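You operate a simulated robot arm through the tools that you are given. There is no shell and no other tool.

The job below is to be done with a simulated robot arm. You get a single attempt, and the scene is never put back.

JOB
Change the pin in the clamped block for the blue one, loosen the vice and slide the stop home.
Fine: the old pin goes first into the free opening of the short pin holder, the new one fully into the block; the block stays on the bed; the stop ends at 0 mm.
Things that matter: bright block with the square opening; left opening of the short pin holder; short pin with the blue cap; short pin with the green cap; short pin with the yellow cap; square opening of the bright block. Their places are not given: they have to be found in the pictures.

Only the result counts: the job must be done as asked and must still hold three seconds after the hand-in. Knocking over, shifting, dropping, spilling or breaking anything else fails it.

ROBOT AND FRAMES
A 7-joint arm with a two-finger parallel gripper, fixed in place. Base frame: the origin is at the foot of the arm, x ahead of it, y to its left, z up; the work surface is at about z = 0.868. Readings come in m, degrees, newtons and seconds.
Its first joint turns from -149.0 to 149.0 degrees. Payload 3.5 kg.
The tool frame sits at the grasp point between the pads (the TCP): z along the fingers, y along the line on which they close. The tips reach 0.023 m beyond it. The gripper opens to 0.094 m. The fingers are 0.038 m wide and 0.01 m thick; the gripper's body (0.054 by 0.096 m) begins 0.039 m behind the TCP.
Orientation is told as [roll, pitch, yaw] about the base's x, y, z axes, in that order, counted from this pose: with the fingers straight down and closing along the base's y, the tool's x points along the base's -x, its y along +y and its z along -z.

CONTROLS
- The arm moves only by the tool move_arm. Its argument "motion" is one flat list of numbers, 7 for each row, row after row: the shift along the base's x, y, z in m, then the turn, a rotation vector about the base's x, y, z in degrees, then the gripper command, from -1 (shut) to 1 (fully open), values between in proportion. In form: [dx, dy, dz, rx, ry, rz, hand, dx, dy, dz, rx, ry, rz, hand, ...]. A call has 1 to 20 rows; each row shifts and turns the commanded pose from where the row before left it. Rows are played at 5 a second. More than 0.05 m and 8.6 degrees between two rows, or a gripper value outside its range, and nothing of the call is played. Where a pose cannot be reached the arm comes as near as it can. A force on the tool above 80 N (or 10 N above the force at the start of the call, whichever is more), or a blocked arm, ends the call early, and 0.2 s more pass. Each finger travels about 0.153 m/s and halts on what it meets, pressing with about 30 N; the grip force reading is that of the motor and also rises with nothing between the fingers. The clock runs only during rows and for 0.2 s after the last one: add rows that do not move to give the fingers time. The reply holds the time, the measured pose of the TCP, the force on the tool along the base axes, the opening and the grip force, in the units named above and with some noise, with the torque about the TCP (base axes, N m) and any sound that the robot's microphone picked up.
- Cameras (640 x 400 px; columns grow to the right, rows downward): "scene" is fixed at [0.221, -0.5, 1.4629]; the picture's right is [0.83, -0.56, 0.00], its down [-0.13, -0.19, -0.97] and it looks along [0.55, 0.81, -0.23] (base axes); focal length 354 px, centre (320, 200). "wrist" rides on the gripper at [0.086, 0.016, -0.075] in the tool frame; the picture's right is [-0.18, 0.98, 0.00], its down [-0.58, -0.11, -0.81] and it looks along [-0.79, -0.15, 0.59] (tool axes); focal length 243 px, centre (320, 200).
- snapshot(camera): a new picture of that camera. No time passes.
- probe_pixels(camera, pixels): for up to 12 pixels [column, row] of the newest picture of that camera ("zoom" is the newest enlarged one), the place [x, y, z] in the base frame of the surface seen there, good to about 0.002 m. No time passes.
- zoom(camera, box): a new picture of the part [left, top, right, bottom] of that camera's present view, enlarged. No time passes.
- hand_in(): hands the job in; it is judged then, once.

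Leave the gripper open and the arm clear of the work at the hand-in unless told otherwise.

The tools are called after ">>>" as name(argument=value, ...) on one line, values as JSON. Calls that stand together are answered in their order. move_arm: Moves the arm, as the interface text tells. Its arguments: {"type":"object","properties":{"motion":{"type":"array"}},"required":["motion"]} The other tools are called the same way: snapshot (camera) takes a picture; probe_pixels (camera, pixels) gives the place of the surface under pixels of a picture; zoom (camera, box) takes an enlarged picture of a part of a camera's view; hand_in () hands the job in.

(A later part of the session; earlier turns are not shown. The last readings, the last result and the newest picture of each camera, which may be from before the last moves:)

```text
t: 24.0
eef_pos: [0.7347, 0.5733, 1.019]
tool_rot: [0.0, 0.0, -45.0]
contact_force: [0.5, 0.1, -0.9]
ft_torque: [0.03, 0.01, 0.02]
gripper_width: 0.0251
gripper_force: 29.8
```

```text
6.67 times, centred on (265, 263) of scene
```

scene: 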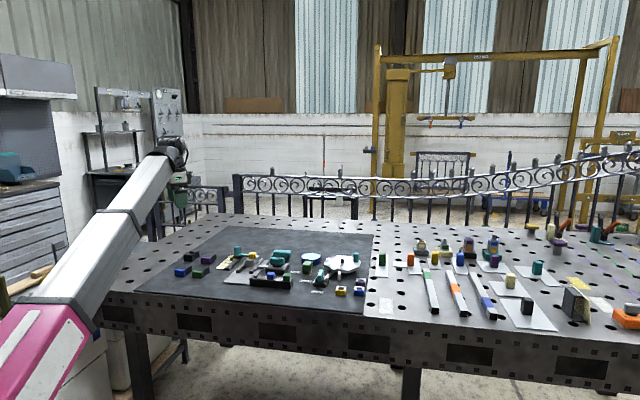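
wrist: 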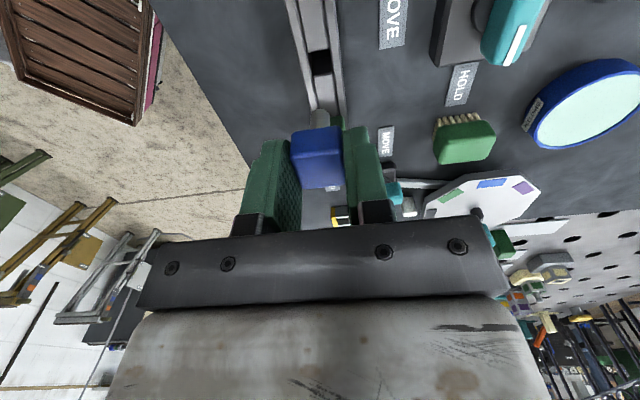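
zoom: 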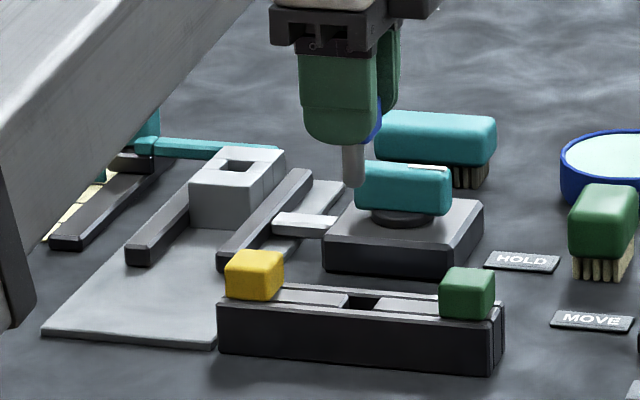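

The blue pin is out and hanging straight. I'll carry it to above the block's square opening at (0.7529, 0.7734).

>>> move_arm(motion=[0.0034, 0.0401, 0, 0, 0, 0, -1, 0.0034, 0.0401, 0, 0, 0, 0, -1, 0.0034, 0.0401, 0, 0, 0, 0, -1, 0.0034, 0.0401, 0, 0, 0, 0, -1, 0.0033, 0.0399, 0, 0, 0, 0, -1, 0, 0, 0, 0, 0, 0, -1, 0, 0, 0, 0, 0, 0, -1])

>>> snapshot(camera="wrist")

>>> zoom(camera="scene", box=[220, 225, 300, 275])

```text
t: 25.6
eef_pos: [0.7506, 0.7741, 1.018]
tool_rot: [0.0, -0.1, -45.1]
contact_force: [-0.4, -0.2, -1.6]
ft_torque: [-0.03, 0.02, 0.0]
gripper_width: 0.0252
gripper_force: 30.0
```

```text
taken
```

wrist: 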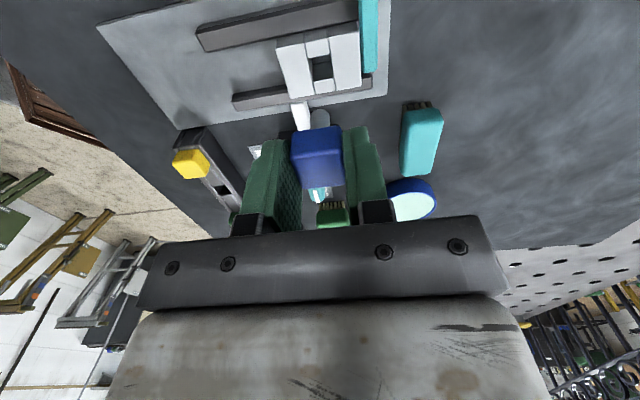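

```text
8.00 times, centred on (260, 250) of scene
```

zoom: 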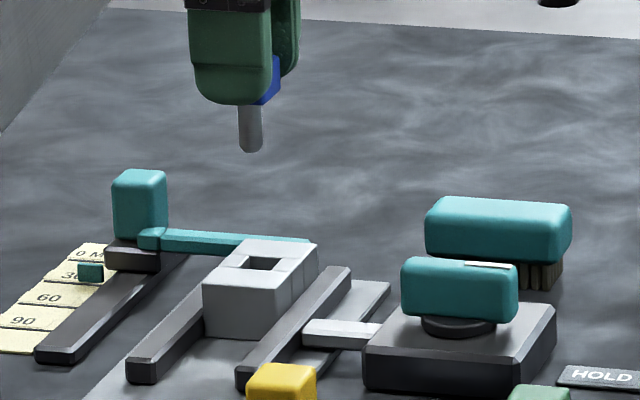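

The reading (0.7506, 0.7741) is about 2 mm short in x. I'll correct that and check again before lowering.

>>> move_arm(motion=[0.0018, -0.0003, 0, 0, 0, 0, -1, 0, 0, 0, 0, 0, 0, -1])

>>> move_arm(motion=[0, 0, 0, 0, 0, 0, -1])

>>> zoom(camera="wrist", box=[265, 15, 375, 135])

```text
t: 26.2
eef_pos: [0.7527, 0.7732, 1.0184]
tool_rot: [0.1, 0.0, -45.0]
contact_force: [0.6, -1.0, -1.3]
ft_torque: [0.0, 0.0, -0.01]
gripper_width: 0.0252
gripper_force: 30.0
```

```text
t: 26.6
eef_pos: [0.7542, 0.7734, 1.0184]
tool_rot: [-0.1, 0.0, -45.0]
contact_force: [0.4, -0.3, -0.6]
ft_torque: [0.03, -0.01, 0.01]
gripper_width: 0.0254
gripper_force: 30.5
```

```text
3.33 times, centred on (320, 75) of wrist
```

zoom: 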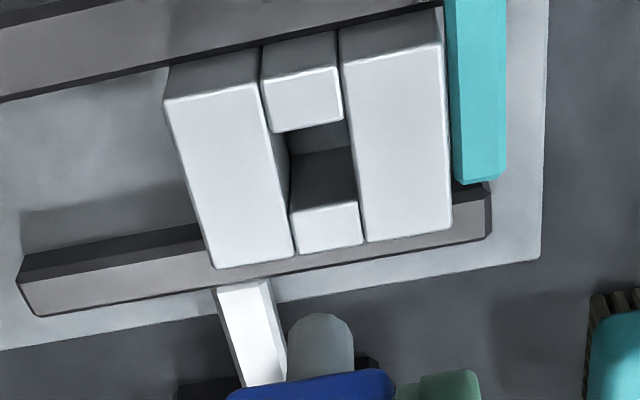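

The average reading is (0.7535, 0.7733), which is over the opening. I'll lower until the pin tip is about at the block top and look.

>>> move_arm(motion=[0, 0, -0.02, 0, 0, 0, -1, 0, 0, -0.02, 0, 0, 0, -1, 0, 0, -0.015, 0, 0, 0, -1, 0, 0, -0.005, 0, 0, 0, -1, 0, 0, -0.005, 0, 0, 0, -1, 0, 0, 0, 0, 0, 0, -1])

>>> zoom(camera="scene", box=[225, 233, 289, 273])

>>> zoom(camera="wrist", box=[250, 50, 400, 200])

```text
t: 28.0
eef_pos: [0.7546, 0.7732, 0.9538]
tool_rot: [0.0, 0.0, -45.1]
contact_force: [0.6, -0.2, -1.8]
ft_torque: [-0.06, 0.01, -0.03]
gripper_width: 0.0254
gripper_force: 30.0
```

```text
10.00 times, centred on (257, 253) of scene
```

zoom: 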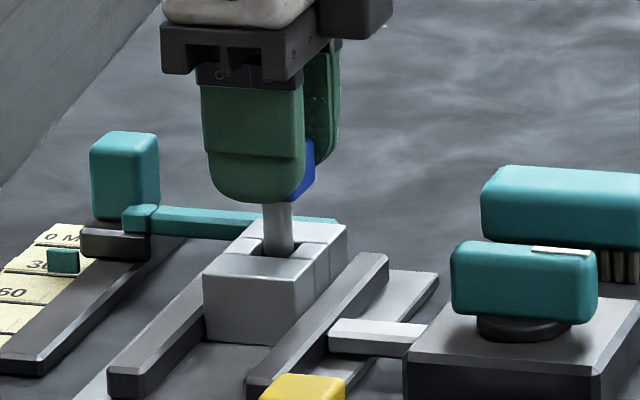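

```text
2.67 times, centred on (325, 125) of wrist
```

zoom: 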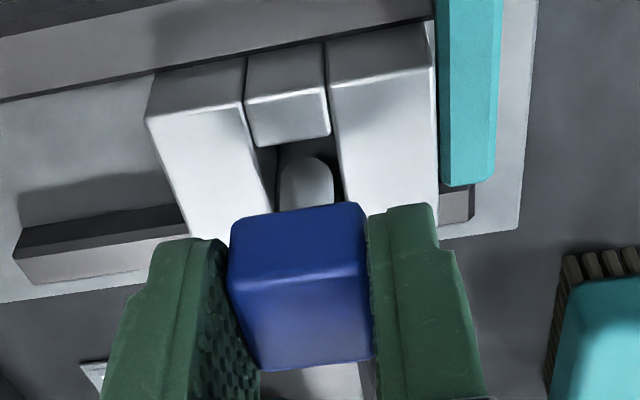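

The pin is inside the opening with clearance on all sides. I'll lower on to just above the seating height.

>>> move_arm(motion=[0, 0, -0.006, 0, 0, 0, -1, 0, 0, -0.006, 0, 0, 0, -1, 0, 0, -0.006, 0, 0, 0, -1, 0, 0, -0.003, 0, 0, 0, -1, 0, 0, -0.002, 0, 0, 0, -1, 0, 0, 0, 0, 0, 0, -1])

>>> zoom(camera="scene", box=[225, 233, 289, 273])

```text
t: 29.4
eef_pos: [0.7547, 0.7726, 0.9317]
tool_rot: [0.0, 0.0, -45.0]
contact_force: [-0.2, 0.5, -2.0]
ft_torque: [0.03, 0.02, -0.02]
gripper_width: 0.0253
gripper_force: 30.2
```

```text
10.00 times, centred on (257, 253) of scene
```

zoom: 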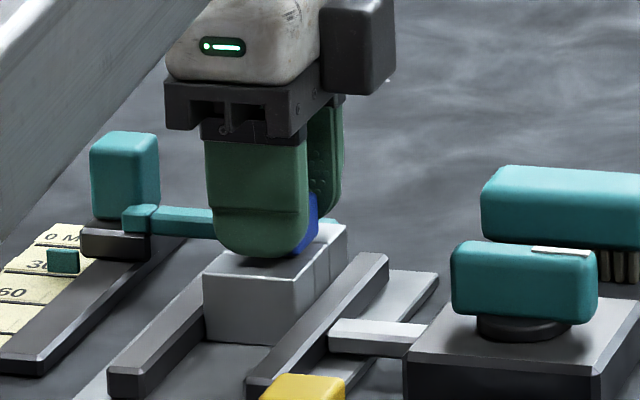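

>>> move_arm(motion=[0, 0, -0.0007, 0, 0, 0, -1, 0, 0, -0.0007, 0, 0, 0, -1, 0, 0, -0.0004, 0, 0, 0, -1, 0, 0, 0, 0, 0, 0, -1])

```text
t: 30.4
eef_pos: [0.7544, 0.7728, 0.9303]
tool_rot: [-0.1, -0.1, -44.9]
contact_force: [-0.3, 0.1, 11.2]
ft_torque: [0.0, 0.02, -0.02]
gripper_width: 0.0251
gripper_force: 30.1
```

An 11 N upward force at z≈0.930 matches a seated cap. I'll open and raise, then check that the cap sits flush.

>>> move_arm(motion=[0, 0, 0, 0, 0, 0, -0.2, 0, 0, 0, 0, 0, 0, 0.1, 0, 0, 0, 0, 0, 0, 0.1, 0, 0, 0.01, 0, 0, 0, 0.1, 0, 0, 0.02, 0, 0, 0, 0.1, 0, 0, 0.03, 0, 0, 0, 0.1, 0, 0, 0.03, 0, 0, 0, 0.1, 0, 0, 0, 0, 0, 0, 0.1])

>>> snapshot(camera="wrist")

>>> zoom(camera="scene", box=[225, 233, 305, 293])

```text
t: 32.2
eef_pos: [0.7543, 0.7733, 1.0204]
tool_rot: [0.0, 0.0, -45.0]
contact_force: [-0.3, 0.4, -0.7]
ft_torque: [0.01, -0.01, 0.01]
gripper_width: 0.0517
gripper_force: 0.1
```

```text
taken
```

wrist: 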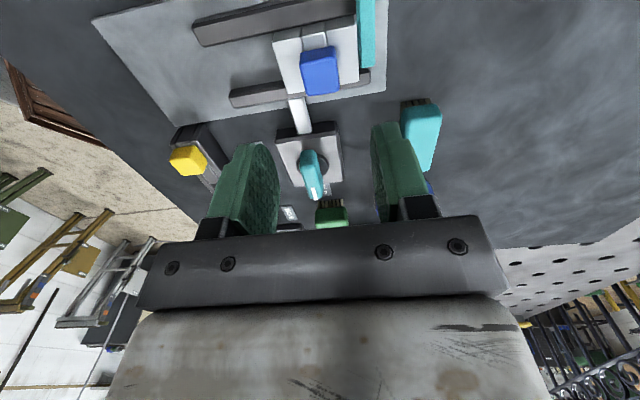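

```text
6.67 times, centred on (265, 263) of scene
```

zoom: 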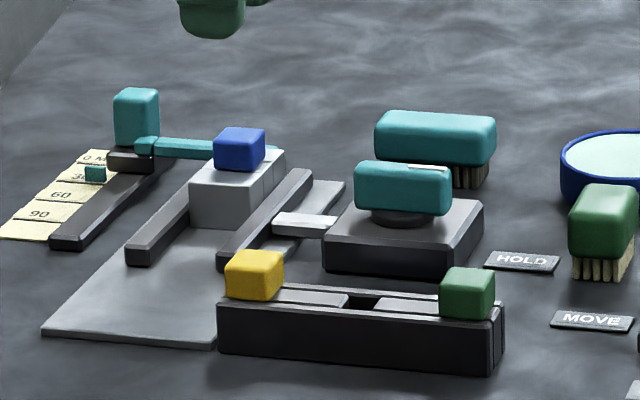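

Blue is in the block and yellow is in the holder. I'll probe the blue and yellow cap tops to confirm they're seated, then study the lever.

>>> probe_pixels(camera="zoom", pixels=[[235, 132], [250, 132], [240, 160], [255, 255], [240, 255], [470, 272], [400, 168], [435, 165], [360, 190], [405, 225], [400, 250], [470, 250]])

>>> zoom(camera="wrist", box=[260, 70, 380, 220])

```text
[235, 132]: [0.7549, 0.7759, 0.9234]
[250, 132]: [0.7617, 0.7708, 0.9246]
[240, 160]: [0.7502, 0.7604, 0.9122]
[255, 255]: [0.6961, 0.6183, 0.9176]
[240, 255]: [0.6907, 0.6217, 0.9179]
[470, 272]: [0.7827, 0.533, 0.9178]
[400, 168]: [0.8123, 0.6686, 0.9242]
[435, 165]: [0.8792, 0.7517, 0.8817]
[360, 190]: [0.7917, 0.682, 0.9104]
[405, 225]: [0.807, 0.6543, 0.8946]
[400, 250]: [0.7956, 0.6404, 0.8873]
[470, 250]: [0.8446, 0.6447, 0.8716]
```

```text
2.67 times, centred on (320, 145) of wrist
```

zoom: 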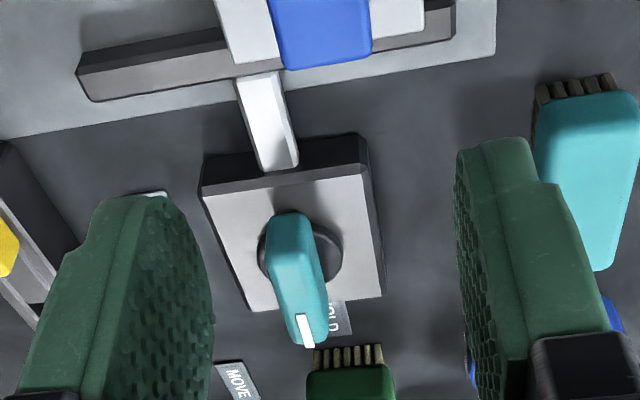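

The blue cap's top is at 0.9235, the same as yellow was, so it's seated. I'll move to hover over the vice lever at about (0.805, 0.665).

>>> move_arm(motion=[0.017, -0.036, 0.005, 0, 0, 0, 0.1, 0.017, -0.036, 0, 0, 0, 0, 0.1, 0.017, -0.036, 0, 0, 0, 0, 0.1, 0, 0, 0, 0, 0, 0, 0.1, 0, 0, 0, 0, 0, 0, 0.1])

>>> snapshot(camera="wrist")

>>> zoom(camera="wrist", box=[240, 0, 400, 140])

```text
t: 33.4
eef_pos: [0.8054, 0.6642, 1.0239]
tool_rot: [0.1, 0.0, -45.0]
contact_force: [-1.0, -0.1, 0.2]
ft_torque: [0.0, 0.0, 0.05]
gripper_width: 0.0519
gripper_force: 0.1
```

```text
taken
```

wrist: 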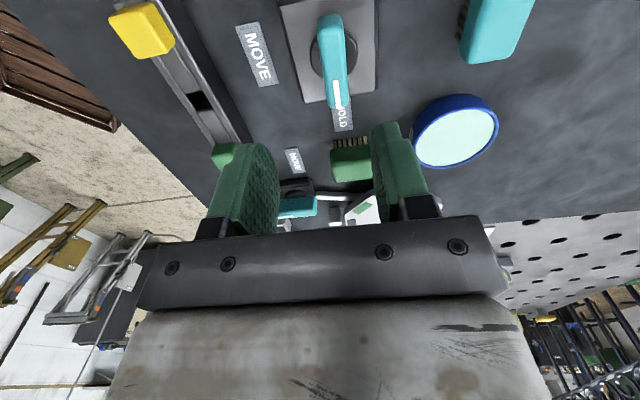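

```text
2.86 times, centred on (320, 70) of wrist
```

zoom: 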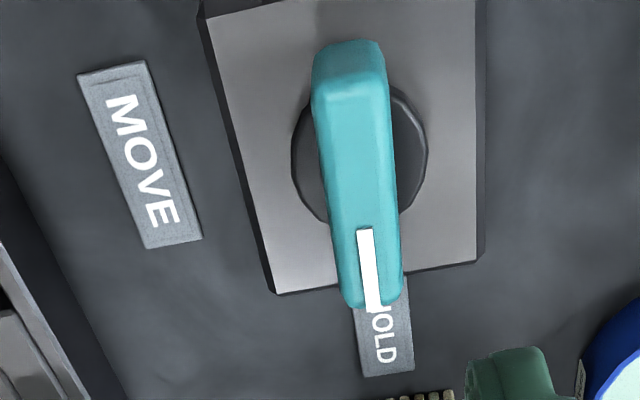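

The lever's white stripe points at HOLD, and MOVE lies a quarter turn clockwise (seen from above), towards the holder. I'll probe the handle outline, disc and tags.

>>> probe_pixels(camera="zoom", pixels=[[350, 75], [350, 60], [322, 150], [385, 150], [352, 150], [340, 250], [395, 250], [370, 295], [360, 235], [300, 150], [418, 150], [405, 205]])

>>> probe_pixels(camera="zoom", pixels=[[110, 70], [175, 240], [140, 155], [385, 340], [280, 290], [480, 260], [215, 60], [470, 20], [370, 150], [375, 250], [320, 205], [310, 120]])

```text
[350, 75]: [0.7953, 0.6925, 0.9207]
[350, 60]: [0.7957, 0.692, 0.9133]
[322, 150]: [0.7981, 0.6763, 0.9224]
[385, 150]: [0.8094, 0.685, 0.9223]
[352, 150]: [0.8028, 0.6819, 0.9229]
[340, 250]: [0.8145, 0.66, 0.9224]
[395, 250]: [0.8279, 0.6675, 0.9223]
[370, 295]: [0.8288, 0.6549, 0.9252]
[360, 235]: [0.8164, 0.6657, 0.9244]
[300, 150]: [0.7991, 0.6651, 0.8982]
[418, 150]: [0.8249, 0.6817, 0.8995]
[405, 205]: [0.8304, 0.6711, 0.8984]
```

```text
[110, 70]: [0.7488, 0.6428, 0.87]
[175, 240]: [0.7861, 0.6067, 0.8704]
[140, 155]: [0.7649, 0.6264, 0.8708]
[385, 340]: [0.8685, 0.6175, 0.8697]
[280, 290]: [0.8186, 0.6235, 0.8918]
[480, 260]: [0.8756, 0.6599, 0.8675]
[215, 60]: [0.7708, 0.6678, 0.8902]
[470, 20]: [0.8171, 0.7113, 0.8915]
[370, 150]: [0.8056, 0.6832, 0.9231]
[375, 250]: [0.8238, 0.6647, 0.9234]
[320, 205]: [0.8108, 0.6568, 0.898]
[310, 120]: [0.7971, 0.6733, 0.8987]
```

The lever pivot and handle centre are at about (0.813, 0.672). The handle is 17 mm wide, its top is at z=0.923, and the disc top is at 0.8985. Before gripping I'll move over the pivot and rehearse the −90° turn at this height, to confirm the wrist can reach it.

>>> move_arm(motion=[0.0075, 0.0082, 0, 0, 0, -7.5, 0.1, 0, 0, 0, 0, 0, -7.5, 0.1, 0, 0, 0, 0, 0, -7.5, 0.1, 0, 0, 0, 0, 0, -7.5, 0.1, 0, 0, 0, 0, 0, -7.5, 0.1, 0, 0, 0, 0, 0, -7.5, 0.1, 0, 0, 0, 0, 0, -7.5, 0.1, 0, 0, 0, 0, 0, -7.5, 0.1, 0, 0, 0, 0, 0, -7.5, 0.1, 0, 0, 0, 0, 0, -7.5, 0.1, 0, 0, 0, 0, 0, -7.5, 0.1, 0, 0, 0, 0, 0, -7.5, 0.1, 0, 0, 0, 0, 0, -5, 0.1, 0, 0, 0, 0, 0, 0, 0.1])

>>> snapshot(camera="wrist")

```text
t: 36.4
eef_pos: [0.8129, 0.6729, 1.0238]
tool_rot: [0.0, 0.0, -134.9]
contact_force: [0.3, 0.4, -0.2]
ft_torque: [0.03, 0.01, 0.0]
gripper_width: 0.0516
gripper_force: 0.0
out of reach, approached as far as the arm can: row 13
```

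```text
taken
```

wrist: 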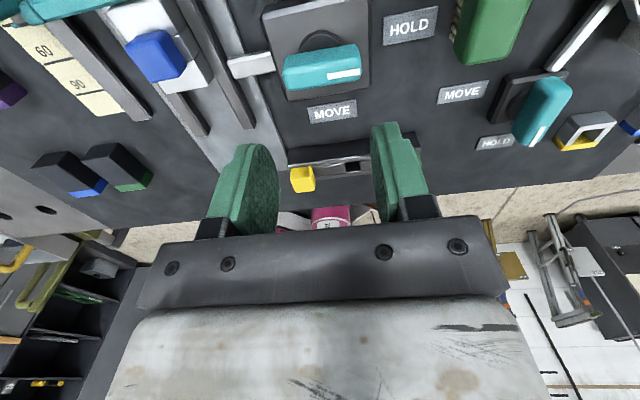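

Yaw −135° can be reached, just at the limit. From this side the lever at (320, 67) points right at HOLD and must turn clockwise to point down at MOVE (332, 112). I'll use this second view to refine the handle centre.

>>> zoom(camera="wrist", box=[250, 0, 410, 130])

>>> probe_pixels(camera="zoom", pixels=[[140, 235], [425, 180], [280, 205], [290, 245], [290, 270], [280, 190], [150, 215], [300, 120], [220, 155], [345, 130], [135, 250], [435, 225]])

```text
3.08 times, centred on (330, 65) of wrist
```

zoom: 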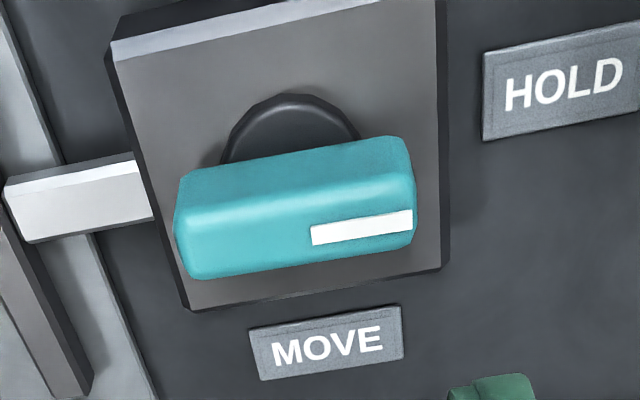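

```text
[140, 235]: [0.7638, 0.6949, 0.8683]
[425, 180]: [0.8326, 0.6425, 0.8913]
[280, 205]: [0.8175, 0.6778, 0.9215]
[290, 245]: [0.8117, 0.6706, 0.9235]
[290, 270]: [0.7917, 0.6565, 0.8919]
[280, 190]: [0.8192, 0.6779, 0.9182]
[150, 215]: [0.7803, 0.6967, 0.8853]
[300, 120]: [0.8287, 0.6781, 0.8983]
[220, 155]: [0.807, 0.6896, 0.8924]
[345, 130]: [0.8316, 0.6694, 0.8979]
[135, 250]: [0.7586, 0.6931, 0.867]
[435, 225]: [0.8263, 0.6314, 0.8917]
```

Both views agree on a handle centre of about (0.813, 0.672). I'll turn back to yaw −45° so the fingers close across the handle.

>>> move_arm(motion=[0, 0, 0, 0, 0, 7.5, 0.1, 0, 0, 0, 0, 0, 7.5, 0.1, 0, 0, 0, 0, 0, 7.5, 0.1, 0, 0, 0, 0, 0, 7.5, 0.1, 0, 0, 0, 0, 0, 7.5, 0.1, 0, 0, 0, 0, 0, 7.5, 0.1, 0, 0, 0, 0, 0, 7.5, 0.1, 0, 0, 0, 0, 0, 7.5, 0.1, 0, 0, 0, 0, 0, 7.5, 0.1, 0, 0, 0, 0, 0, 7.5, 0.1, 0, 0, 0, 0, 0, 7.5, 0.1, 0, 0, 0, 0, 0, 7.5, 0.1, 0, 0, 0, 0, 0, 0, 0.1, 0, 0, 0, 0, 0, 0, 0.1])

>>> snapshot(camera="wrist")

```text
t: 39.4
eef_pos: [0.8124, 0.6729, 1.024]
tool_rot: [0.0, -0.1, -44.8]
contact_force: [-0.4, -0.1, -0.3]
ft_torque: [0.02, 0.02, -0.02]
gripper_width: 0.0519
gripper_force: 0.1
```

```text
taken
```

wrist: 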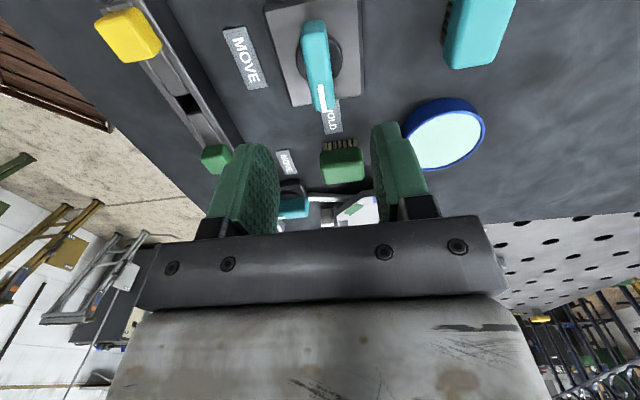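

I'm back at yaw −45° over the pivot. I'll lower around the handle to z≈0.925, keeping the tips about 3 mm above the disc.

>>> move_arm(motion=[0.0003, -0.0003, -0.025, 0, 0, 0, 0.1, 0, 0, -0.025, 0, 0, 0, 0.1, 0, 0, -0.025, 0, 0, 0, 0.1, 0, 0, -0.015, 0, 0, 0, 0.1, 0, 0, -0.009, 0, 0, 0, 0.1, 0, 0, 0, 0, 0, 0, 0.1])

>>> snapshot(camera="wrist")

>>> zoom(camera="scene", box=[245, 233, 325, 293])

```text
t: 40.8
eef_pos: [0.8128, 0.6721, 0.9239]
tool_rot: [0.0, 0.0, -44.8]
contact_force: [0.3, 0.7, 0.4]
ft_torque: [0.02, 0.01, 0.01]
gripper_width: 0.0517
gripper_force: 0.1
```

```text
taken
```

wrist: 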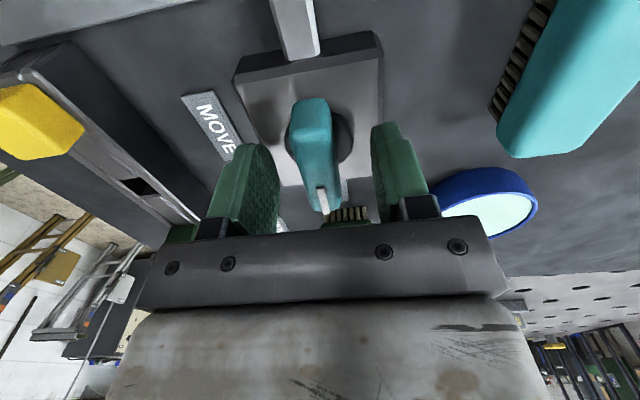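

```text
6.67 times, centred on (285, 263) of scene
```

zoom: 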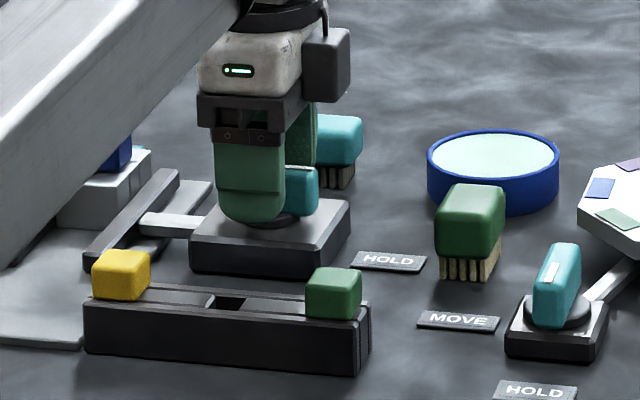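

The fingers are on both sides of the handle. I'll close gently and check that the side force stays small.

>>> move_arm(motion=[0, 0, 0, 0, 0, 0, -0.2, 0, 0, 0, 0, 0, 0, -0.5, 0, 0, 0, 0, 0, 0, -0.8, 0, 0, 0, 0, 0, 0, -1, 0, 0, 0, 0, 0, 0, -1])

>>> snapshot(camera="wrist")

```text
t: 42.0
eef_pos: [0.8132, 0.6715, 0.9254]
tool_rot: [0.0, 0.0, -44.9]
contact_force: [-4.1, -6.3, -2.4]
ft_torque: [-0.26, 0.0, -0.36]
gripper_width: 0.018
gripper_force: 45.1
```

```text
taken
```

wrist: 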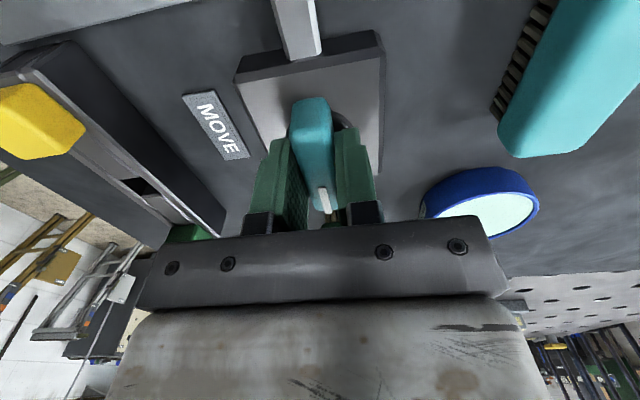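

There's about 7 N pushing the hand in −u, so I'm slightly off-centre. I'll shift half a millimetre that way and read again.

>>> move_arm(motion=[-0.0005, -0.0006, 0, 0, 0, 0, -1, 0, 0, 0, 0, 0, 0, -1])

```text
t: 42.6
eef_pos: [0.8117, 0.6714, 0.9253]
tool_rot: [0.0, 0.0, -44.9]
contact_force: [-2.0, -3.5, -2.1]
ft_torque: [-0.4, -0.09, -0.38]
gripper_width: 0.0178
gripper_force: 45.3
```

>>> move_arm(motion=[-0.0004, -0.0006, 0, 0, 0, 0, -1, 0, 0, 0, 0, 0, 0, -1])

```text
t: 43.2
eef_pos: [0.8121, 0.6727, 0.9258]
tool_rot: [0.1, 0.0, -44.8]
contact_force: [4.6, 1.3, -3.3]
ft_torque: [-0.44, -0.09, -0.36]
gripper_width: 0.0178
gripper_force: 44.7
```

That's balanced to within a few newtons. I'll begin turning the lever clockwise with a trial of −15° and check the forces.

>>> move_arm(motion=[0, 0, 0, 0, 0, -3, -1, 0, 0, 0, 0, 0, -4, -1, 0, 0, 0, 0, 0, -4, -1, 0, 0, 0, 0, 0, -4, -1, 0, 0, 0, 0, 0, 0, -1])

>>> snapshot(camera="wrist")

```text
t: 44.4
eef_pos: [0.8127, 0.672, 0.9255]
tool_rot: [0.0, 0.0, -59.8]
contact_force: [10.2, 3.6, -3.6]
ft_torque: [-0.23, -0.15, 0.04]
gripper_width: 0.0181
gripper_force: 45.0
```

```text
taken
```

wrist: 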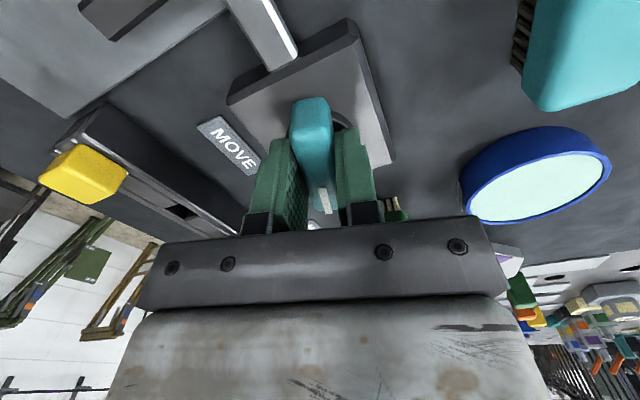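

The lever turns with the hand. A force of about 10 N in +x shows I'm slightly off the pivot, so I'll correct by 1 mm and continue −30°.

>>> move_arm(motion=[0.001, 0.0004, 0, 0, 0, -5, -1, 0, 0, 0, 0, 0, -5, -1, 0, 0, 0, 0, 0, -5, -1, 0, 0, 0, 0, 0, -5, -1, 0, 0, 0, 0, 0, -5, -1, 0, 0, 0, 0, 0, -5, -1, 0, 0, 0, 0, 0, 0, -1])

>>> snapshot(camera="wrist")

>>> zoom(camera="scene", box=[245, 233, 325, 293])

```text
t: 46.0
eef_pos: [0.8132, 0.671, 0.9241]
tool_rot: [0.1, 0.0, -89.9]
contact_force: [4.1, -3.9, -3.8]
ft_torque: [0.48, 0.03, 0.0]
gripper_width: 0.0181
gripper_force: 44.8
```

```text
taken
```

wrist: 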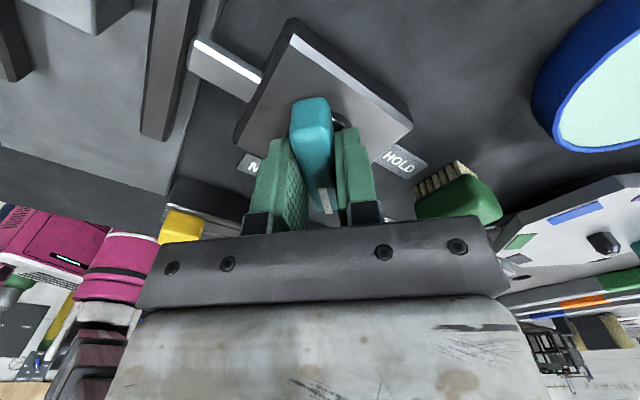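

```text
6.67 times, centred on (285, 263) of scene
```

zoom: 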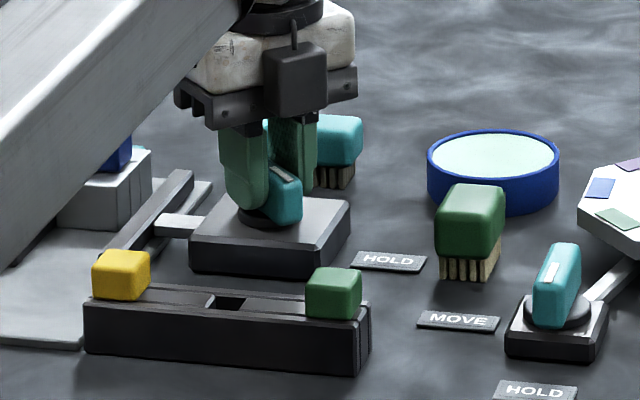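

The lever is at half turn and forces are small. I'll continue −45° to yaw −135°.

>>> move_arm(motion=[0.0004, -0.0004, 0, 0, 0, -5, -1, 0, 0, 0, 0, 0, -5, -1, 0, 0, 0, 0, 0, -5, -1, 0, 0, 0, 0, 0, -5, -1, 0, 0, 0, 0, 0, -5, -1, 0, 0, 0, 0, 0, -5, -1, 0, 0, 0, 0, 0, 0, -1])

>>> move_arm(motion=[0, 0, 0, 0, 0, -5, -1, 0, 0, 0, 0, 0, -5, -1, 0, 0, 0, 0, 0, -4.5, -1, 0, 0, 0, 0, 0, 0, -1])

>>> snapshot(camera="wrist")

>>> zoom(camera="scene", box=[235, 233, 315, 293])

```text
t: 47.6
eef_pos: [0.8132, 0.6733, 0.9245]
tool_rot: [0.0, 0.0, -119.8]
contact_force: [-1.8, -2.9, -6.1]
ft_torque: [0.4, -0.19, -0.06]
gripper_width: 0.0179
gripper_force: 44.7
```

```text
t: 48.6
eef_pos: [0.8133, 0.6723, 0.9254]
tool_rot: [0.0, 0.0, -134.3]
contact_force: [-3.7, -1.3, -2.5]
ft_torque: [0.18, 0.14, -0.04]
gripper_width: 0.0179
gripper_force: 44.7
```

```text
taken
```

wrist: 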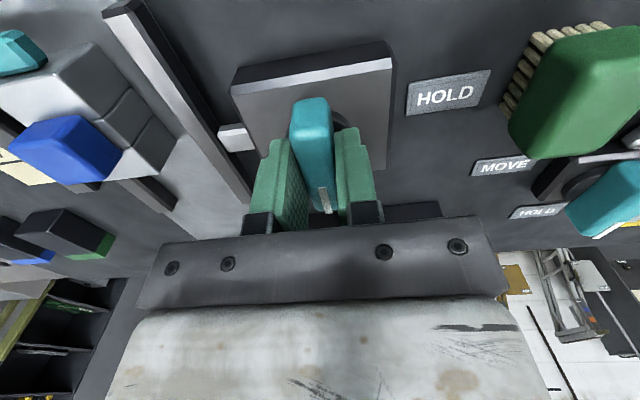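

```text
6.67 times, centred on (275, 263) of scene
```

zoom: 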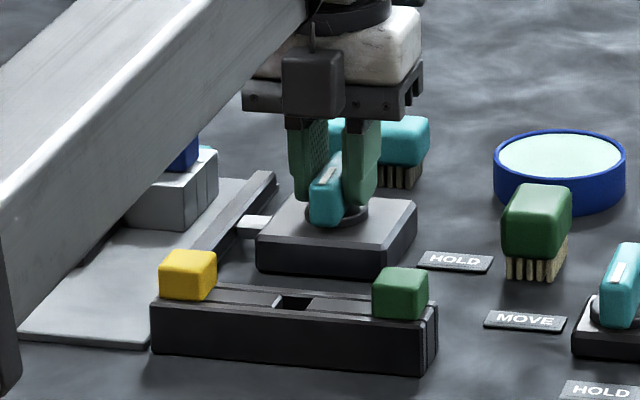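

The lever now points at MOVE and the jaw has drawn clear of the block. I'll open the fingers and rise straight up.

>>> move_arm(motion=[0, 0, 0, 0, 0, -0.6, -1, 0, 0, 0, 0, 0, 0, -1, 0, 0, 0, 0, 0, 0, -0.4, 0, 0, 0, 0, 0, 0, 0.1, 0, 0, 0, 0, 0, 0, 0.1, 0, 0, 0.02, 0, 0, 0, 0.1, 0, 0, 0.03, 0, 0, 0, 0.1, 0, 0, 0.05, 0, 0, 0, 0.1, 0, 0, 0, 0, 0, 0, 0.1])

>>> snapshot(camera="wrist")

>>> zoom(camera="wrist", box=[0, 0, 420, 200])

```text
t: 50.6
eef_pos: [0.8134, 0.6718, 1.0255]
tool_rot: [-0.1, 0.0, -134.9]
contact_force: [-0.3, -0.2, 0.0]
ft_torque: [-0.02, 0.0, 0.03]
gripper_width: 0.0516
gripper_force: 0.2
```

```text
taken
```

wrist: 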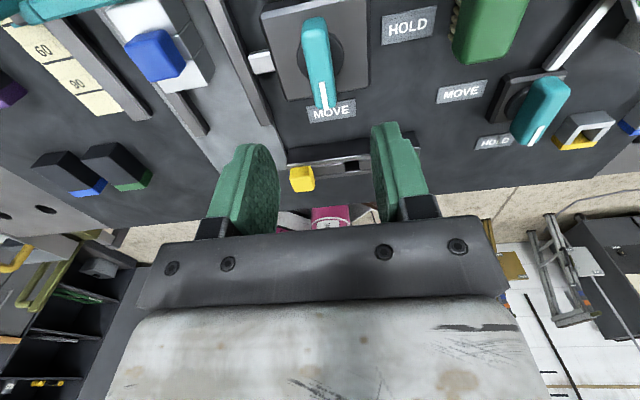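

```text
1.52 times, centred on (210, 100) of wrist
```

zoom: 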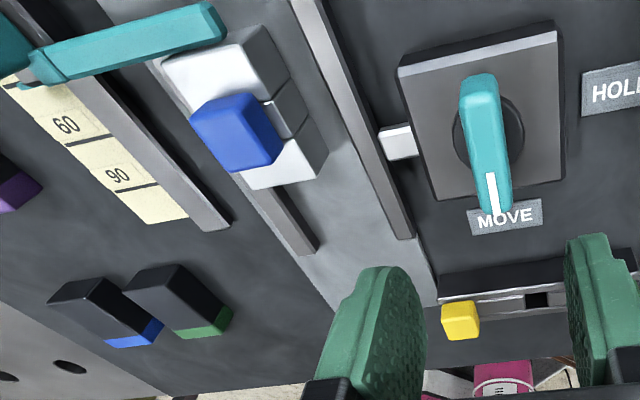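

The white stripe now points at MOVE and the jaw stands clear, with the block free on the bed. Next is the stop: I'll swing back to yaw −45° and hover over the teal knob at about (0.727, 0.863).

>>> move_arm(motion=[-0.0072, 0.0158, 0, 0, 0, 7.5, 0.1, -0.0072, 0.0158, 0, 0, 0, 7.5, 0.1, -0.0072, 0.0158, 0, 0, 0, 7.5, 0.1, -0.0072, 0.0158, 0, 0, 0, 7.5, 0.1, -0.0072, 0.0158, 0, 0, 0, 7.5, 0.1, -0.0072, 0.0158, 0, 0, 0, 7.5, 0.1, -0.0072, 0.0158, 0, 0, 0, 7.5, 0.1, -0.0072, 0.0158, 0, 0, 0, 7.5, 0.1, -0.0072, 0.0158, 0, 0, 0, 7.5, 0.1, -0.0072, 0.0158, 0, 0, 0, 7.5, 0.1, -0.0072, 0.0158, 0, 0, 0, 7.5, 0.1, -0.0072, 0.0158, 0, 0, 0, 7.5, 0.1, 0, 0, 0, 0, 0, 0, 0.1, 0, 0, 0, 0, 0, 0, 0.1])

>>> snapshot(camera="wrist")

>>> zoom(camera="wrist", box=[230, 0, 410, 140])

```text
t: 53.6
eef_pos: [0.7264, 0.8603, 1.0254]
tool_rot: [0.1, -0.1, -44.9]
contact_force: [0.8, 0.3, -0.4]
ft_torque: [0.02, 0.03, -0.02]
gripper_width: 0.0519
gripper_force: 0.1
```

```text
taken
```

wrist: 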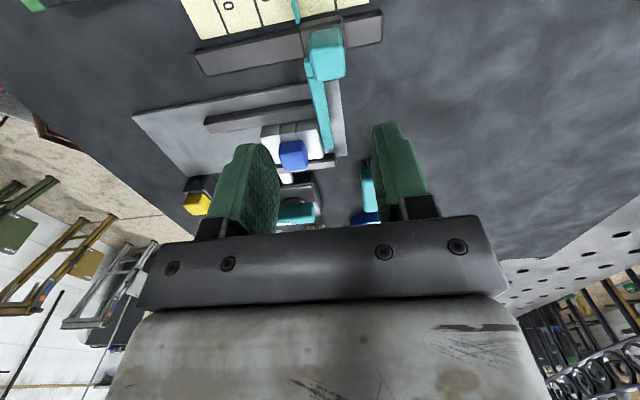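

```text
2.86 times, centred on (320, 70) of wrist
```

zoom: 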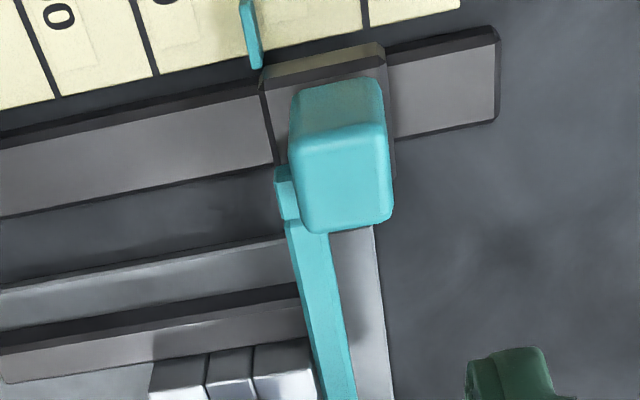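

The pointer is just short of the 30 mark. I'll probe the scale lines, the pointer and the knob for the exact travel.

>>> probe_pixels(camera="zoom", pixels=[[368, 22], [155, 70], [55, 90], [253, 55], [247, 10], [294, 160], [388, 150], [345, 110], [345, 220], [340, 85], [340, 165], [285, 190]])

>>> probe_pixels(camera="zoom", pixels=[[325, 300], [345, 380], [272, 150], [390, 120], [495, 80], [450, 130], [310, 205], [290, 215], [300, 210], [385, 200], [320, 240], [370, 250]])

>>> zoom(camera="wrist", box=[180, 0, 380, 60])

```text
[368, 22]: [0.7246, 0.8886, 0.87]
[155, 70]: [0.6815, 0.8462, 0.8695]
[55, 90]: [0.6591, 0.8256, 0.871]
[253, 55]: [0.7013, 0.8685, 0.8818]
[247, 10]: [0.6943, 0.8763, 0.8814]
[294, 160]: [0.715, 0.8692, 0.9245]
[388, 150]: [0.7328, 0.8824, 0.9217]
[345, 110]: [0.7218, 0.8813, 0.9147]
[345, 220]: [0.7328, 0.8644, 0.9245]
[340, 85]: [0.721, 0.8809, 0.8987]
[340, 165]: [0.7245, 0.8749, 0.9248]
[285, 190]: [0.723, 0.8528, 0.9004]
```

```text
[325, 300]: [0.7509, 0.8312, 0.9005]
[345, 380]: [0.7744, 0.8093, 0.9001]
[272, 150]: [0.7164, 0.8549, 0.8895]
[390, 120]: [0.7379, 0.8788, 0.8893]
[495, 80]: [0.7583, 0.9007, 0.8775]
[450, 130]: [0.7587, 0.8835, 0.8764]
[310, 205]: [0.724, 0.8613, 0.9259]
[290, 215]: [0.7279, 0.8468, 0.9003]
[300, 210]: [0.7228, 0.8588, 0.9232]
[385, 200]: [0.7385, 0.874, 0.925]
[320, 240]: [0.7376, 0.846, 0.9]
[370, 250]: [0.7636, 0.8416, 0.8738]
```

```text
3.20 times, centred on (280, 30) of wrist
```

zoom: 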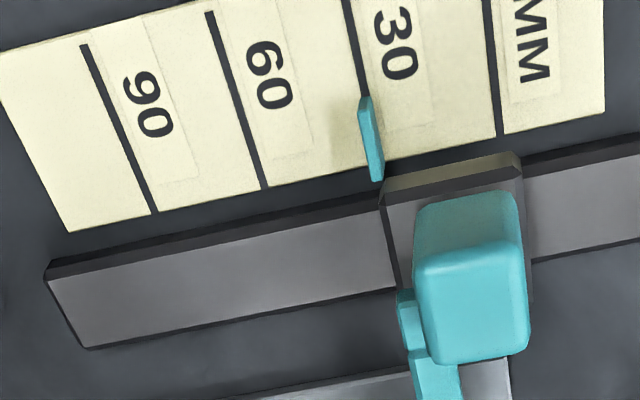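

The 0 line is at u=1.1407 and the pointer at u=1.1103, so the stop has about 30.4 mm to travel. The knob centre is about (0.728, 0.872), with its top at 0.925 and the bar top at 0.9005. I'll lower to z≈0.96 and rehearse the end position, to check I can reach it before gripping.

>>> move_arm(motion=[0.0019, 0.0123, -0.02, 0, 0, 0, 0.1, 0, 0, -0.02, 0, 0, 0, 0.1, 0, 0, -0.02, 0, 0, 0, 0.1, 0.0108, 0.0108, 0, 0, 0, 0, 0.1, 0.0108, 0.0108, 0, 0, 0, 0, 0.1, 0, 0, 0, 0, 0, 0, 0.1])

>>> snapshot(camera="wrist")

```text
t: 55.0
eef_pos: [0.7508, 0.8951, 0.9641]
tool_rot: [0.0, 0.0, -45.0]
contact_force: [0.7, -0.8, -0.3]
ft_torque: [-0.03, -0.02, -0.01]
gripper_width: 0.0516
gripper_force: 0.0
```

```text
taken
```

wrist: 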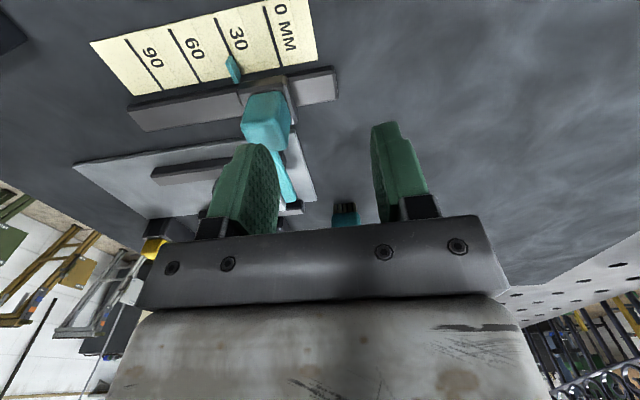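

The end position can be reached. This view also shows the scale well, so I'll measure the pointer against the 0 and 30 lines again.

>>> zoom(camera="wrist", box=[200, 10, 340, 130])

>>> probe_pixels(camera="zoom", pixels=[[268, 180], [125, 210], [235, 30], [155, 160], [165, 190], [150, 150], [172, 205], [110, 150], [250, 100], [120, 190], [70, 60], [260, 150]])

```text
3.33 times, centred on (270, 70) of wrist
```

zoom: 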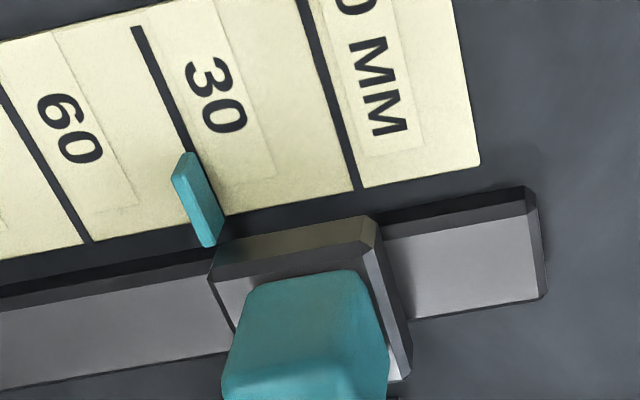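

```text
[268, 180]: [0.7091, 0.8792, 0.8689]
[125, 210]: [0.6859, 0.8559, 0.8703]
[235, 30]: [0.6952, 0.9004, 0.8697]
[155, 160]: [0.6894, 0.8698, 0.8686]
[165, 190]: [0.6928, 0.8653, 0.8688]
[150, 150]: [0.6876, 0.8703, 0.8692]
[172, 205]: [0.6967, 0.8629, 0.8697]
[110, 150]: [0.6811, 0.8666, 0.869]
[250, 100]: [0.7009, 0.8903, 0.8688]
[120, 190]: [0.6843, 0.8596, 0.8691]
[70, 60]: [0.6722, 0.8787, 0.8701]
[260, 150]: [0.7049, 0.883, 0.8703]
```

>>> probe_pixels(camera="zoom", pixels=[[345, 145], [330, 90], [355, 183], [150, 55], [165, 90], [180, 130], [190, 190], [200, 220], [205, 195], [88, 238], [50, 165], [210, 240]])

```text
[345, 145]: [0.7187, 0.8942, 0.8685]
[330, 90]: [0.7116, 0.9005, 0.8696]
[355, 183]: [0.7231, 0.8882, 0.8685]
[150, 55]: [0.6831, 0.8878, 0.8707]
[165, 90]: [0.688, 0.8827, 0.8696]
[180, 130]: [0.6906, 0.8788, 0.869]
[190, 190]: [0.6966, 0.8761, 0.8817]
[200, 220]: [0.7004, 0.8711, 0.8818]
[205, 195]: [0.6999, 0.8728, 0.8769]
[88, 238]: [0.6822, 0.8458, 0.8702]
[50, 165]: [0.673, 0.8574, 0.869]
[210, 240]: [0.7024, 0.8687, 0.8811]
```

The 0 line is at u≈1.140 and the pointer at u≈1.1112, so the travel is about 29 mm. I'll go back over the knob and lower to z≈0.927 with the knob between the fingers.

>>> move_arm(motion=[-0.0112, -0.0112, 0, 0, 0, 0, 0.1, -0.0112, -0.0112, 0, 0, 0, 0, 0.1, 0, 0, 0, 0, 0, 0, 0.1, 0, 0, -0.015, 0, 0, 0, 0.1, 0, 0, -0.012, 0, 0, 0, 0.1, 0, 0, -0.01, 0, 0, 0, 0.1, 0, 0, 0, 0, 0, 0, 0.1])

>>> snapshot(camera="wrist")

>>> zoom(camera="scene", box=[205, 223, 285, 273])

```text
t: 56.6
eef_pos: [0.7268, 0.8729, 0.9286]
tool_rot: [0.1, 0.0, -44.9]
contact_force: [-0.8, -0.2, 0.1]
ft_torque: [0.0, 0.02, 0.02]
gripper_width: 0.0515
gripper_force: 0.1
```

```text
taken
```

wrist: 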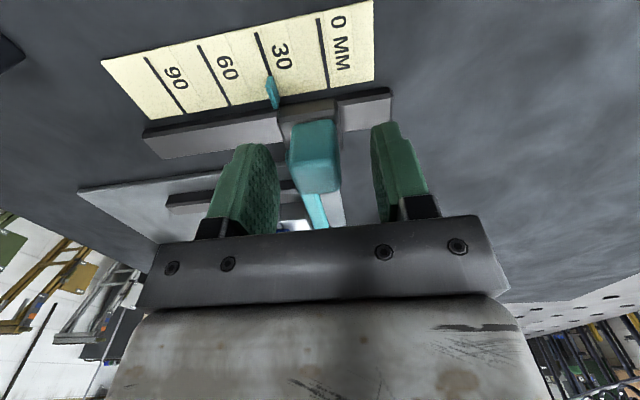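

```text
8.00 times, centred on (245, 248) of scene
```

zoom: 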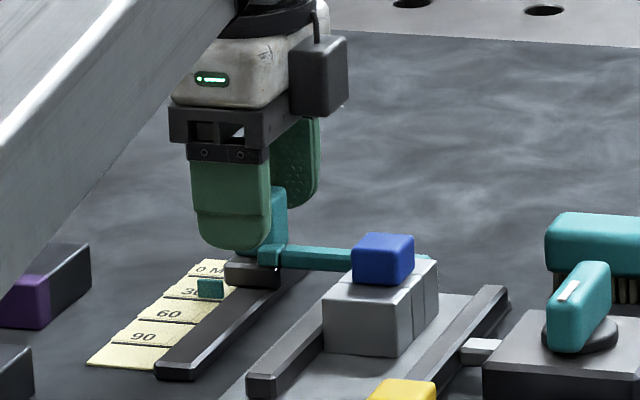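

The knob is between the fingers, with the tips clear of the bar. I'll close on it.

>>> move_arm(motion=[0, 0, 0, 0, 0, 0, -0.2, 0, 0, 0, 0, 0, 0, -0.4, 0, 0, 0, 0, 0, 0, -0.7, 0, 0, 0, 0, 0, 0, -1, 0, 0, 0, 0, 0, 0, -1])

>>> snapshot(camera="wrist")

```text
t: 57.8
eef_pos: [0.7267, 0.8728, 0.9273]
tool_rot: [0.0, 0.0, -45.1]
contact_force: [-5.0, -5.7, -2.9]
ft_torque: [-0.14, 0.12, -0.29]
gripper_width: 0.0237
gripper_force: 44.9
```

```text
taken
```

wrist: 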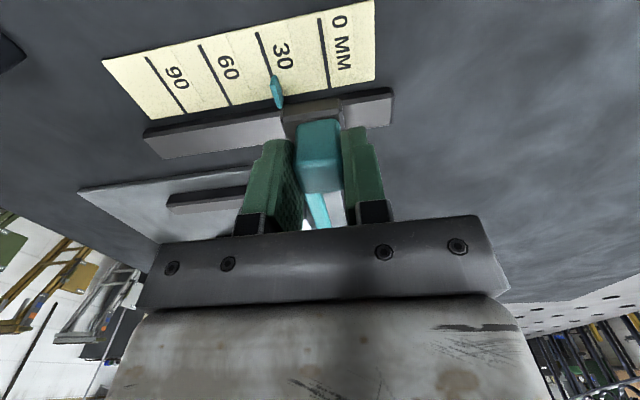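

Gripped at 23.7 mm. I'll slide the stop along +u, about 20 mm first, and watch the force and the pointer.

>>> move_arm(motion=[0.0028, 0.0028, 0, 0, 0, 0, -1, 0.0028, 0.0028, 0, 0, 0, 0, -1, 0.0028, 0.0028, 0, 0, 0, 0, -1, 0.0028, 0.0028, 0, 0, 0, 0, -1, 0.0028, 0.0028, 0, 0, 0, 0, -1, 0, 0, 0, 0, 0, 0, -1])

>>> zoom(camera="wrist", box=[180, 0, 400, 140])

>>> zoom(camera="scene", box=[205, 223, 285, 273])

```text
t: 59.2
eef_pos: [0.7429, 0.8879, 0.9269]
tool_rot: [-0.1, 0.0, -44.9]
contact_force: [-1.3, 2.7, -7.7]
ft_torque: [-0.28, -0.15, -0.27]
gripper_width: 0.0237
gripper_force: 45.2
```

```text
2.86 times, centred on (290, 70) of wrist
```

zoom: 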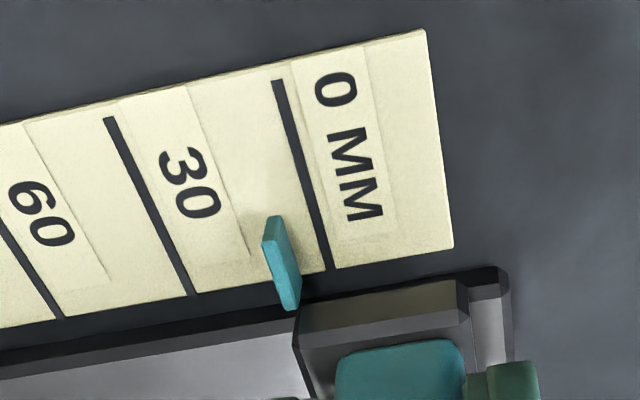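

```text
8.00 times, centred on (245, 248) of scene
```

zoom: 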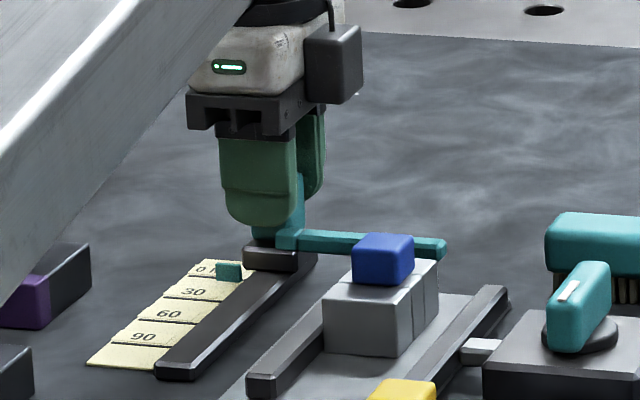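

The stop slides freely. I'll probe the pointer and the 0 line in the wrist view for the remaining distance.

>>> zoom(camera="wrist", box=[240, 20, 350, 120])

>>> probe_pixels(camera="wrist", pixels=[[279, 84], [278, 80], [281, 90], [283, 97], [287, 60], [291, 80], [280, 35], [283, 45], [294, 90], [245, 100], [239, 85], [235, 70]])

```text
4.00 times, centred on (295, 70) of wrist
```

zoom: 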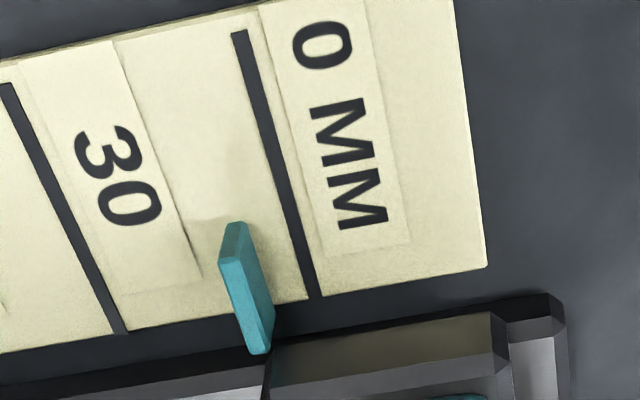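

```text
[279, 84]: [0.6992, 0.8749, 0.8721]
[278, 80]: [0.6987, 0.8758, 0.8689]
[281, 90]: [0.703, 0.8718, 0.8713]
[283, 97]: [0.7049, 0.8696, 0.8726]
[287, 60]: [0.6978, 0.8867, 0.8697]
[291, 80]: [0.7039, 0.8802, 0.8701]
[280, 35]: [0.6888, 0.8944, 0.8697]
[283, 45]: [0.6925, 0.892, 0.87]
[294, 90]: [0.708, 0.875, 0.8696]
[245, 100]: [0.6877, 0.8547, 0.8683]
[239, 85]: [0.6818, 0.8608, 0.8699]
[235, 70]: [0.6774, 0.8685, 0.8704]
```

>>> probe_pixels(camera="zoom", pixels=[[237, 245], [242, 235], [238, 290], [260, 290], [258, 345], [248, 320], [245, 60], [262, 120], [280, 180], [297, 235], [310, 280], [268, 320]])

```text
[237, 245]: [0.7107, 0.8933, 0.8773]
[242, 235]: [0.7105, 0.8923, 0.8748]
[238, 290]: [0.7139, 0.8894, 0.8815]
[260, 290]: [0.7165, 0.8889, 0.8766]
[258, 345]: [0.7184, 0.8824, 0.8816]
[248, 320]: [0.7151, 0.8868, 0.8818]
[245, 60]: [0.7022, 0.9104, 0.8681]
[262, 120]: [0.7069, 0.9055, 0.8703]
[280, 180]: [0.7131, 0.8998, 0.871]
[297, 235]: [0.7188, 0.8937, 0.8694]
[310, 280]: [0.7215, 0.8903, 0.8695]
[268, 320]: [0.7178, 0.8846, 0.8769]
```

About 7 mm remain, with the pointer at u≈1.133 and the 0 line at 1.140. I'll slide 5 mm further and read the force.

>>> move_arm(motion=[0.0018, 0.0018, 0, 0, 0, 0, -1, 0.0018, 0.0018, 0, 0, 0, 0, -1, 0, 0, 0, 0, 0, 0, -1])

>>> zoom(camera="wrist", box=[240, 20, 350, 120])

```text
t: 60.0
eef_pos: [0.7465, 0.891, 0.9278]
tool_rot: [0.0, 0.0, -45.0]
contact_force: [0.8, 7.3, -8.8]
ft_torque: [-0.37, 0.04, -0.22]
gripper_width: 0.0236
gripper_force: 44.8
```

```text
4.00 times, centred on (295, 70) of wrist
```

zoom: 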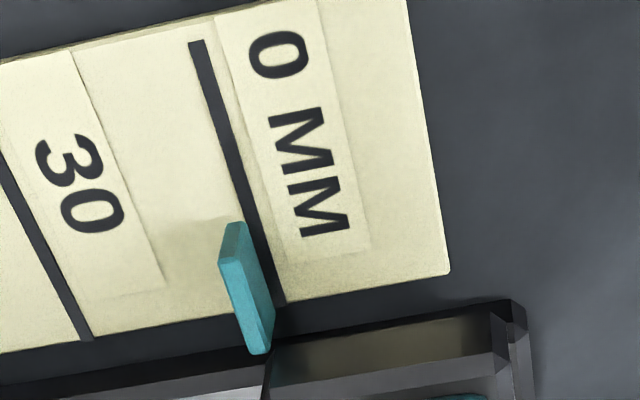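

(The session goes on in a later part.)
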